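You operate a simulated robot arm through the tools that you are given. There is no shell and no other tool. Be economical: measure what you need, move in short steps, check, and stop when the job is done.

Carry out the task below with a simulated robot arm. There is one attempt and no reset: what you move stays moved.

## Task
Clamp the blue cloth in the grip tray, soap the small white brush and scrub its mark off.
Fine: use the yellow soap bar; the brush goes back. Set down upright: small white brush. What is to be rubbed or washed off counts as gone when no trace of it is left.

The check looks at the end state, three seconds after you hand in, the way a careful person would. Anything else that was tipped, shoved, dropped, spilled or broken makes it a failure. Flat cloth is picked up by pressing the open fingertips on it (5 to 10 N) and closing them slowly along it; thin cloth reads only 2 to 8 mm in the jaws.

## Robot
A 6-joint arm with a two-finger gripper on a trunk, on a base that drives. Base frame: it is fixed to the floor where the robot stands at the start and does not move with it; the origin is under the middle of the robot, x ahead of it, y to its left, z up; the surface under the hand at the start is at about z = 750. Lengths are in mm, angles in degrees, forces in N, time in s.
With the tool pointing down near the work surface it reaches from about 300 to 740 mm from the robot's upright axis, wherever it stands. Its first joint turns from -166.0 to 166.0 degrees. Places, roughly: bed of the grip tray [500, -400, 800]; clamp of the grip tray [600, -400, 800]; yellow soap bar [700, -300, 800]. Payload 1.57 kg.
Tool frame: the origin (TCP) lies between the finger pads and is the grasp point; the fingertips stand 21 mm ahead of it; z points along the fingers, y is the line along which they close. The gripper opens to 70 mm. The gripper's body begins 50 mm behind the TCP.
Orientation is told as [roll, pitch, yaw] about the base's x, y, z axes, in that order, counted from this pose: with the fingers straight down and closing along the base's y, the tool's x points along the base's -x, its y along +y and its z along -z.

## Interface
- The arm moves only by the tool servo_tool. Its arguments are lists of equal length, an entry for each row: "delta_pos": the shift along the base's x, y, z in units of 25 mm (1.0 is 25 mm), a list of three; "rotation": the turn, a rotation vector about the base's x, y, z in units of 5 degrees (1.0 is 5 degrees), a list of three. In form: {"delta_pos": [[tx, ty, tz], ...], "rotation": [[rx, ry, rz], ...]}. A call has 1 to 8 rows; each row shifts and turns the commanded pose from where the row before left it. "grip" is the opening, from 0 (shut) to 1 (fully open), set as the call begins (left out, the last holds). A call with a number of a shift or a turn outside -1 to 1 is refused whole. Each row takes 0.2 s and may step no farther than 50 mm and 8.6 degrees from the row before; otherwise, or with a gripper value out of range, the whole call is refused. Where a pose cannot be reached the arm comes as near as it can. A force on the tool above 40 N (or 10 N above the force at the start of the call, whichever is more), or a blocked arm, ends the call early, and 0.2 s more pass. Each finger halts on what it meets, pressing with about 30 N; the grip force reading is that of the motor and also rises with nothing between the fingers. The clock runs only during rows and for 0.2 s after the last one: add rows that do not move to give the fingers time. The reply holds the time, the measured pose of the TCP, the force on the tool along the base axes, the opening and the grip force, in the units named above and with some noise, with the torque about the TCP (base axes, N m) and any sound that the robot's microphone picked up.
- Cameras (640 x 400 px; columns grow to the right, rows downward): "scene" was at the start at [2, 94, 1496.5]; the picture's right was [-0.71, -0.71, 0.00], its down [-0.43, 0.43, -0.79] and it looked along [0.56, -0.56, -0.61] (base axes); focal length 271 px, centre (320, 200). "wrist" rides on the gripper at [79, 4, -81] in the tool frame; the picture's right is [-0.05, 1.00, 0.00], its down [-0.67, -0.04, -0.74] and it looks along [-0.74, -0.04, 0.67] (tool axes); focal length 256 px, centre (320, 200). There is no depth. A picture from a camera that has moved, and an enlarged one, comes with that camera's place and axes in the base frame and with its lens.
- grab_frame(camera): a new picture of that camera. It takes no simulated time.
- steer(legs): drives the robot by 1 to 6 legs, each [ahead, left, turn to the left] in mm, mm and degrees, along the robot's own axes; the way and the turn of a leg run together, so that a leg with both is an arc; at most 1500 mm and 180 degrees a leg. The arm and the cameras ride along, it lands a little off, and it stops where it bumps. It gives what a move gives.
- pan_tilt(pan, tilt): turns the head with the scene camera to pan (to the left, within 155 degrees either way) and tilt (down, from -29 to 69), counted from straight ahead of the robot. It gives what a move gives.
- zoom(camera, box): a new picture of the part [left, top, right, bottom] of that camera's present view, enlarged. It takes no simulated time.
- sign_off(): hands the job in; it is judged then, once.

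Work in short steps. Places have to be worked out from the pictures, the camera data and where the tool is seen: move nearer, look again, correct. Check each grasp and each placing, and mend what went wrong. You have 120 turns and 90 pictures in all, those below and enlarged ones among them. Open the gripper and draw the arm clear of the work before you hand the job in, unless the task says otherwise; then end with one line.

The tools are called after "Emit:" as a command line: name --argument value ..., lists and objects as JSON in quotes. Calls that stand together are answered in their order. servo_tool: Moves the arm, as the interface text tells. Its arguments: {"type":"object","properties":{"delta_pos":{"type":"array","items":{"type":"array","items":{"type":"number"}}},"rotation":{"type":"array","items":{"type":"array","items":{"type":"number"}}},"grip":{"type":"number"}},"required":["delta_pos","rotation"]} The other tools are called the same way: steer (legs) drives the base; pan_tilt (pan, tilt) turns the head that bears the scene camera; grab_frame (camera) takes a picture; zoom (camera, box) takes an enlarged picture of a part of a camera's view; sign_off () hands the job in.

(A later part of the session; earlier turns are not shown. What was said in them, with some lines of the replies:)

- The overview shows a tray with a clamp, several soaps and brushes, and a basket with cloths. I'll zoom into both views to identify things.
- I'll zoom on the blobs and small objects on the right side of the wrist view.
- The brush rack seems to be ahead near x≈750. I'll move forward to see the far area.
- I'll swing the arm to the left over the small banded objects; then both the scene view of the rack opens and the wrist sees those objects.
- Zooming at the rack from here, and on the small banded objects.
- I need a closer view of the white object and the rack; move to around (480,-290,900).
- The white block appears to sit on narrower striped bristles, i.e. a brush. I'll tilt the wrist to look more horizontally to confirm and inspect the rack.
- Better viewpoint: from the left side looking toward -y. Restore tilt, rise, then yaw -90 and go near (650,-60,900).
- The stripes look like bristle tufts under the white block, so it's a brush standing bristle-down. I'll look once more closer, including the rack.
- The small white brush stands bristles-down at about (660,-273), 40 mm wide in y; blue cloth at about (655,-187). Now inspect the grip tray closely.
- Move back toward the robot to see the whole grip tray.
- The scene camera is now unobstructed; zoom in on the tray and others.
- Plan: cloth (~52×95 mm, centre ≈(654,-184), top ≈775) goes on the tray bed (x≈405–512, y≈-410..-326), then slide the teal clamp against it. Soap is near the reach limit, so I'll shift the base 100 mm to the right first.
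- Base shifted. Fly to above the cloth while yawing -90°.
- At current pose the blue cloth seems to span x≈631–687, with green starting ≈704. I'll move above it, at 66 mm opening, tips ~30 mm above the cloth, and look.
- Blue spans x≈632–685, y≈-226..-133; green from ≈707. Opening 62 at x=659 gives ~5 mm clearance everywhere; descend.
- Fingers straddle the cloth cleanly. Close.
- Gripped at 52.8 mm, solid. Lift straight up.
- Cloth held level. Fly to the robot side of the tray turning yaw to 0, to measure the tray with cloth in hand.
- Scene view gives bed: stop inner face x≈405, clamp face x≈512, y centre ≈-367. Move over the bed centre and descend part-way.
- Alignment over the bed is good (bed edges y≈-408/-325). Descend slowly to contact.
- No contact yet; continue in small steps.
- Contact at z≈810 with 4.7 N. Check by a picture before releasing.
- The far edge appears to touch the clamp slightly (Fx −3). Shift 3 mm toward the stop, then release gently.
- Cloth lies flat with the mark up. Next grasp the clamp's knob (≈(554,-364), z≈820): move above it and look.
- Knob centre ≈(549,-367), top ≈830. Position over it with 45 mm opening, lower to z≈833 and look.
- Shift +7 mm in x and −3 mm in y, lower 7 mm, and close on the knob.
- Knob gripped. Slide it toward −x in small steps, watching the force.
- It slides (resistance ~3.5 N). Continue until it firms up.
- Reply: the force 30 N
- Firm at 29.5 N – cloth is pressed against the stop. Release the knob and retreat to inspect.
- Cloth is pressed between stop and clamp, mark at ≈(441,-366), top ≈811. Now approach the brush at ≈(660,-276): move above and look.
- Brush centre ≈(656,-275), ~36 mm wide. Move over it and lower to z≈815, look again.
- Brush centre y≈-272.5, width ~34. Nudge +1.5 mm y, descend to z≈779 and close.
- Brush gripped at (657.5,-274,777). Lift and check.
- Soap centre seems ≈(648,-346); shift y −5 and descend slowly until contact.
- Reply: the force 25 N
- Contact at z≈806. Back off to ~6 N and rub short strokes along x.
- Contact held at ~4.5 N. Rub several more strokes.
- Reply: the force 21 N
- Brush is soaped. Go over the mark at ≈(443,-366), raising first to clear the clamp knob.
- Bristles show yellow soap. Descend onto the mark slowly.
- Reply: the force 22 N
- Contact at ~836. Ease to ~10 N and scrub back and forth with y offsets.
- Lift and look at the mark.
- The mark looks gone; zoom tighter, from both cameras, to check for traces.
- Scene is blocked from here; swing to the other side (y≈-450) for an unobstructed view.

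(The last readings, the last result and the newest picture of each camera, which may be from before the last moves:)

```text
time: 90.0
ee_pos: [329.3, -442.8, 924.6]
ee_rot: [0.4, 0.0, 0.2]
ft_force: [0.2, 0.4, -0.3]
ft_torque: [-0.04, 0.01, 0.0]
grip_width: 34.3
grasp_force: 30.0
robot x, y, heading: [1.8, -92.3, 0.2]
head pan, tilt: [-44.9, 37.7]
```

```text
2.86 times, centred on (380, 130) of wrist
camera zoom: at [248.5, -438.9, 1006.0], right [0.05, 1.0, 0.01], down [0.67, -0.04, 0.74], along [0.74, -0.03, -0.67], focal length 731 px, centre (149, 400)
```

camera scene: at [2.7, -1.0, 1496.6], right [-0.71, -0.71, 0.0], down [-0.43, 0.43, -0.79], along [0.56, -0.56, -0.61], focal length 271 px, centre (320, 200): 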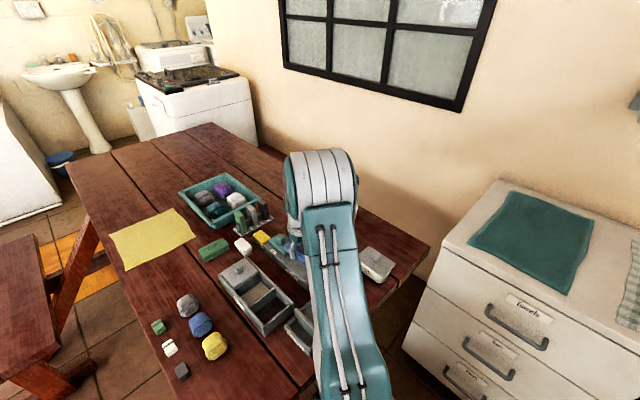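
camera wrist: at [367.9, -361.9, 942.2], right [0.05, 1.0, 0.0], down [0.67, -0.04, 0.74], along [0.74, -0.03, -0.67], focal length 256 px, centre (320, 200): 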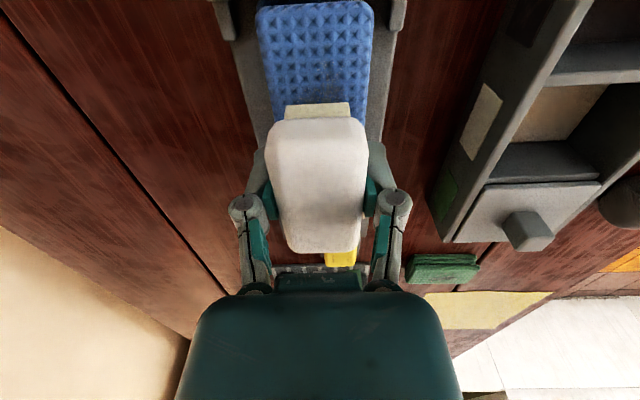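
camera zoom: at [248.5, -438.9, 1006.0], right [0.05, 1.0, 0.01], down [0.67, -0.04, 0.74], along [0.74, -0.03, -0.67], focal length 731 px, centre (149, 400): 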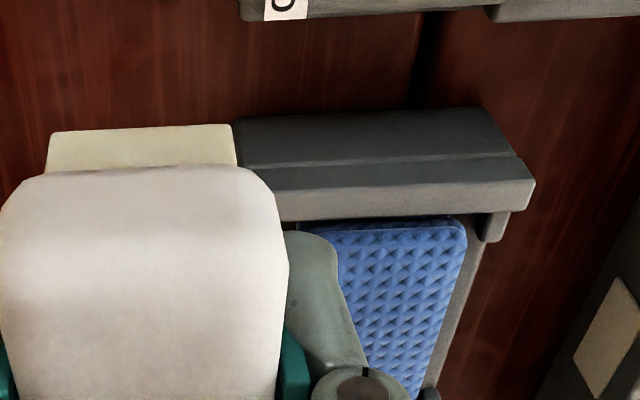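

Cloth is spotless and still clamped. Carry the brush back above its original spot (657.5,-274).

Emit:
servo_tool --delta_pos '[[1, 0.5, 0], [1, 0.5, 0], [1, 0.5, 0], [1, 0.5, 0], [1, 0.5, 0], [1, 0.5, 0], [1, 0.5, 0], [1, 0.5, 0]]' --rotation '[[0, 0, 0], [0, 0, 0], [0, 0, 0], [0, 0, 0], [0, 0, 0], [0, 0, 0], [0, 0, 0], [0, 0, 0]]'

Emit:
servo_tool --delta_pos '[[1, 0.5, 0], [1, 0.5, 0], [1, 0.5, 0], [1, 0.5, 0], [1, 0.5, 0], [0.14, 0.26, -0.5], [0, 0, -1], [0, 0, 0]]' --rotation '[[0, 0, 0], [0, 0, 0], [0, 0, 0], [0, 0, 0], [0, 0, 0], [0, 0, 0], [0, 0, 0], [0, 0, 0]]'

Emit:
grab_frame --camera "wrist"

```text
time: 91.8
ee_pos: [528.8, -342.4, 925.4]
ee_rot: [0.4, -0.1, 0.2]
ft_force: [0.4, 0.3, -0.6]
ft_torque: [-0.02, -0.01, -0.01]
grip_width: 34.2
grasp_force: 30.0
robot x, y, heading: [1.1, -94.7, -0.0]
head pan, tilt: [-44.9, 37.7]
```

```text
time: 93.5
ee_pos: [657.9, -273.1, 887.6]
ee_rot: [0.3, 0.0, 0.1]
ft_force: [0.3, 0.0, 0.1]
ft_torque: [0.03, -0.01, -0.01]
grip_width: 34.2
grasp_force: 29.7
robot x, y, heading: [-2.1, -94.3, 0.1]
head pan, tilt: [-44.9, 37.7]
```

```text
27 pictures are left
camera wrist: at [577.8, -268.7, 969.0], right [0.05, 1.0, 0.0], down [0.67, -0.04, 0.74], along [0.74, -0.04, -0.67], focal length 256 px, centre (320, 200)
```

wrist: 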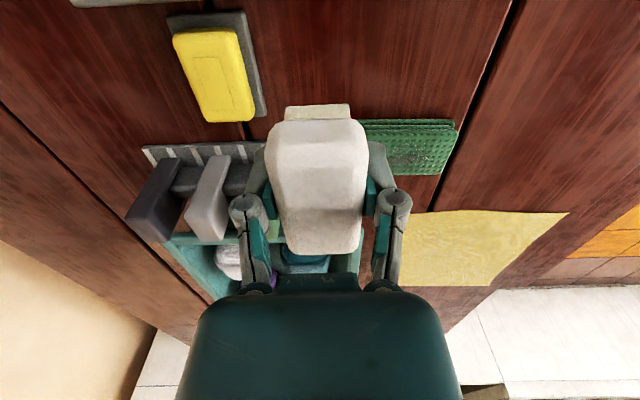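

Position matches; lower toward the table (expected contact z≈777).

Emit:
servo_tool --delta_pos '[[0, -0.03, -1], [0, 0, -1], [0, 0, -1], [0, 0, -0.6], [0, 0, -0.4], [0, 0, 0]]' --rotation '[[0, 0, 0], [0, 0, 0], [0, 0, 0], [0, 0, 0], [0, 0, 0], [0, 0, 0]]'

Emit:
servo_tool --delta_pos '[[0, 0, -0.1], [0, 0, -0.1], [0, 0, 0]]' --rotation '[[0, 0, 0], [0, 0, 0], [0, 0, 0]]'

```text
time: 95.0
ee_pos: [657.7, -270.3, 786.3]
ee_rot: [0.3, 0.1, 0.0]
ft_force: [0.4, -0.6, -0.6]
ft_torque: [-0.02, -0.02, 0.02]
grip_width: 34.1
grasp_force: 29.8
robot x, y, heading: [0.6, -89.8, 0.1]
head pan, tilt: [-44.9, 37.7]
```

```text
time: 95.8
ee_pos: [657.7, -272.3, 782.7]
ee_rot: [0.3, 0.2, 0.0]
ft_force: [-0.3, 0.6, -1.2]
ft_torque: [-0.05, 0.0, 0.01]
grip_width: 34.3
grasp_force: 30.0
robot x, y, heading: [-4.9, -92.0, 0.0]
head pan, tilt: [-44.9, 37.7]
```

Emit:
servo_tool --delta_pos '[[0, -0.05, -0.08], [0, 0, -0.08], [0, 0, 0]]' --rotation '[[0, 0, 0], [0, 0, 0], [0, 0, 0]]'

Emit:
servo_tool --delta_pos '[[0, 0, -0.06], [0, 0, 0]]' --rotation '[[0, 0, 0], [0, 0, 0]]'

```text
time: 96.5
ee_pos: [658.2, -273.6, 778.0]
ee_rot: [0.3, 0.0, 0.1]
ft_force: [-0.5, 0.5, 0.2]
ft_torque: [0.02, 0.03, -0.03]
grip_width: 34.4
grasp_force: 29.8
robot x, y, heading: [0.0, -92.8, -0.1]
head pan, tilt: [-44.9, 37.7]
```

```text
time: 97.2
ee_pos: [657.6, -273.0, 775.9]
ee_rot: [0.2, 0.1, 0.1]
ft_force: [-0.3, -0.4, -0.6]
ft_torque: [0.0, 0.05, -0.01]
grip_width: 34.1
grasp_force: 30.6
robot x, y, heading: [3.1, -91.4, -0.1]
head pan, tilt: [-44.9, 37.7]
```

Emit:
servo_tool --delta_pos '[[0, 0, -0.05], [0, 0, 0]]' --rotation '[[0, 0, 0], [0, 0, 0]]'

```text
time: 97.8
ee_pos: [657.7, -274.5, 776.2]
ee_rot: [0.2, 0.1, 0.1]
ft_force: [-0.1, 0.6, -1.1]
ft_torque: [0.02, -0.01, -0.03]
grip_width: 34.4
grasp_force: 30.4
robot x, y, heading: [-0.7, -94.7, 0.2]
head pan, tilt: [-44.9, 37.7]
```

Emit:
servo_tool --delta_pos '[[0, 0, -0.05], [0, 0, 0]]' --rotation '[[0, 0, 0], [0, 0, 0]]'

```text
time: 98.3
ee_pos: [659.0, -272.7, 774.3]
ee_rot: [0.2, 0.0, 0.1]
ft_force: [-0.9, 0.6, 4.6]
ft_torque: [-0.08, 0.02, 0.0]
grip_width: 34.1
grasp_force: 30.3
robot x, y, heading: [-0.9, -93.9, -0.0]
head pan, tilt: [-44.9, 37.7]
```

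Contact at 4.6 N – the brush stands on the table. Open modestly and rise straight up.

Emit:
servo_tool --delta_pos '[[0, 0, 0], [0, 0, 0]]' --rotation '[[0, 0, 0], [0, 0, 0]]' --grip 0.75

Emit:
servo_tool --delta_pos '[[0, 0, 0.4], [0, 0, 0.6], [0, 0, 1], [0, 0, 1], [-0.5, 0, 1], [-1, 0, 0.5], [-1, 0, 0.5], [-1, 0, 0]]' --rotation '[[0, 0, 0], [0, 0, 0], [0, 0, 0], [0, 0, 0], [0, 0, 0], [0, 0, 0], [0, 0, 0], [0, 0, 0]]'

Emit:
servo_tool --delta_pos '[[-1, 0, 0], [-1, 0, 0], [-1, -0.5, 0], [-1, -0.5, 0], [-1, -0.5, 0], [-1, -0.5, 0], [-1, -0.5, 0], [-1, -0.5, 0]]' --rotation '[[0, 0, 0], [0, 0, 0], [0, 0, 0], [0, 0, 0], [0, 0, 0], [0, 0, 0], [0, 0, 0], [0, 0, 0]]' --grip 1

Emit:
zoom --camera "scene" --box '[190, 190, 330, 290]'

Emit:
grab_frame --camera "scene"

```text
time: 99.0
ee_pos: [657.5, -274.3, 774.0]
ee_rot: [0.4, 0.1, 0.1]
ft_force: [-0.2, -0.4, -0.3]
ft_torque: [-0.02, 0.01, -0.03]
grip_width: 52.4
grasp_force: 0.0
robot x, y, heading: [-0.0, -94.5, 0.0]
head pan, tilt: [-44.9, 37.7]
```

```text
time: 100.8
ee_pos: [569.0, -271.4, 901.4]
ee_rot: [0.2, 0.0, 0.1]
ft_force: [0.9, 0.2, 0.4]
ft_torque: [-0.02, 0.02, 0.03]
grip_width: 52.4
grasp_force: 0.1
robot x, y, heading: [-1.1, -96.7, -0.2]
head pan, tilt: [-44.9, 37.7]
```

```text
time: 102.5
ee_pos: [368.8, -348.5, 899.4]
ee_rot: [0.3, 0.0, 0.2]
ft_force: [0.2, -0.6, 0.3]
ft_torque: [0.0, -0.01, 0.04]
grip_width: 69.9
grasp_force: 0.1
robot x, y, heading: [-0.3, -92.1, 0.2]
head pan, tilt: [-44.9, 37.7]
```

```text
4.00 times, centred on (260, 240) of scene
camera zoom: at [2.1, -0.9, 1496.6], right [-0.71, -0.71, 0.0], down [-0.43, 0.43, -0.79], along [0.56, -0.56, -0.61], focal length 1085 px, centre (560, 40)
```

zoom: 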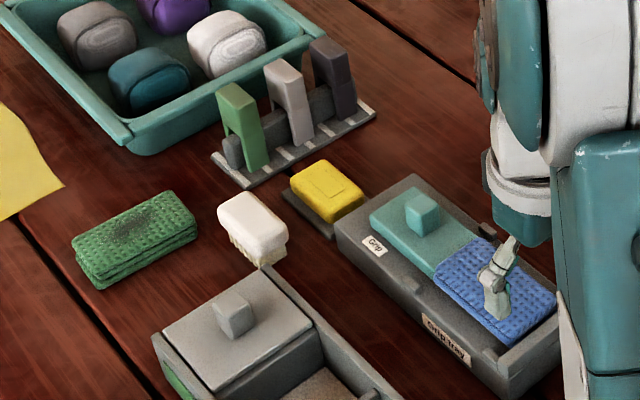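

```text
25 pictures are left
camera scene: at [2.1, -0.9, 1496.6], right [-0.71, -0.71, 0.0], down [-0.43, 0.43, -0.79], along [0.56, -0.56, -0.61], focal length 271 px, centre (320, 200)
```

scene: 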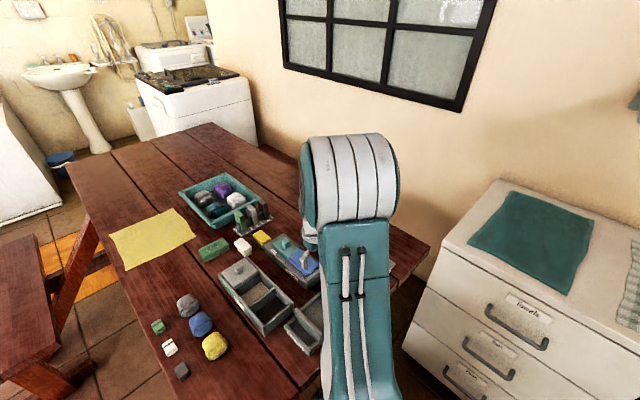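

Brush stands upright in its place, cloth is clean and clamped, soap is on its dish. Draw the arm up and clear.

Emit:
servo_tool --delta_pos '[[0, 0.5, 1], [0, 0.5, 1], [0, 0.5, 1], [-0.5, 0.5, 1], [-0.5, 0.5, 1], [0, 0.5, 1], [0, 0, 0]]' --rotation '[[0, 0, 0], [0, 0, 0], [0, 0, 0], [0, 0, 0], [0, 0, 0], [0, 0, 0], [0, 0, 0]]'

Emit:
grab_frame --camera "wrist"

```text
time: 104.2
ee_pos: [343.1, -272.1, 1048.8]
ee_rot: [0.2, 0.0, 0.1]
ft_force: [0.7, -0.3, 0.1]
ft_torque: [-0.04, 0.02, -0.01]
grip_width: 70.1
grasp_force: 0.1
robot x, y, heading: [3.2, -94.0, -0.1]
head pan, tilt: [-44.9, 37.7]
```

```text
24 pictures are left
camera wrist: at [263.1, -268.5, 1129.8], right [0.05, 1.0, 0.0], down [0.67, -0.04, 0.74], along [0.74, -0.04, -0.67], focal length 256 px, centre (320, 200)
```

wrist: 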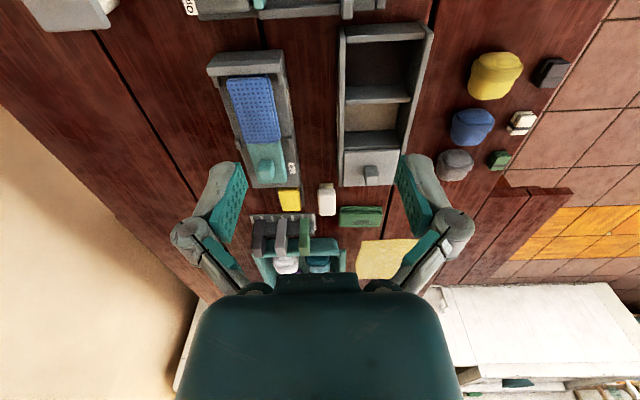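

One last zoom on the cloth from above.

Emit:
zoom --camera "wrist" --box '[205, 45, 345, 220]'

```text
2.29 times, centred on (275, 132) of wrist
camera zoom: at [263.1, -268.5, 1129.8], right [0.05, 1.0, 0.0], down [0.67, -0.04, 0.74], along [0.74, -0.04, -0.67], focal length 585 px, centre (423, 354)
```

zoom: 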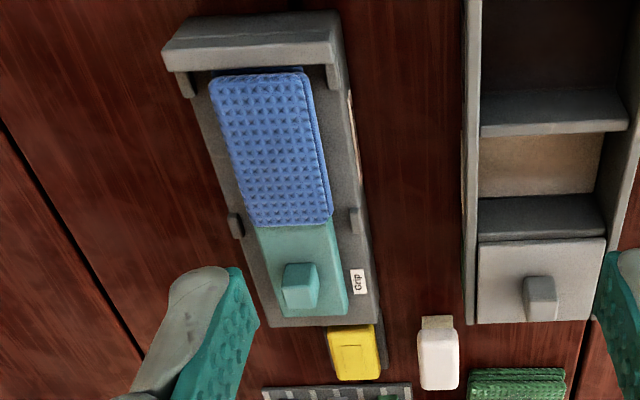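

No trace of the mark remains and everything is in place; hand in.

Emit:
sign_off

```text
The job is handed in.
```

The blue cloth is clamped in the grip tray and its mark is scrubbed off, with no trace in the last pictures; the small white brush, soaped on the yellow bar, stands upright back in its place.
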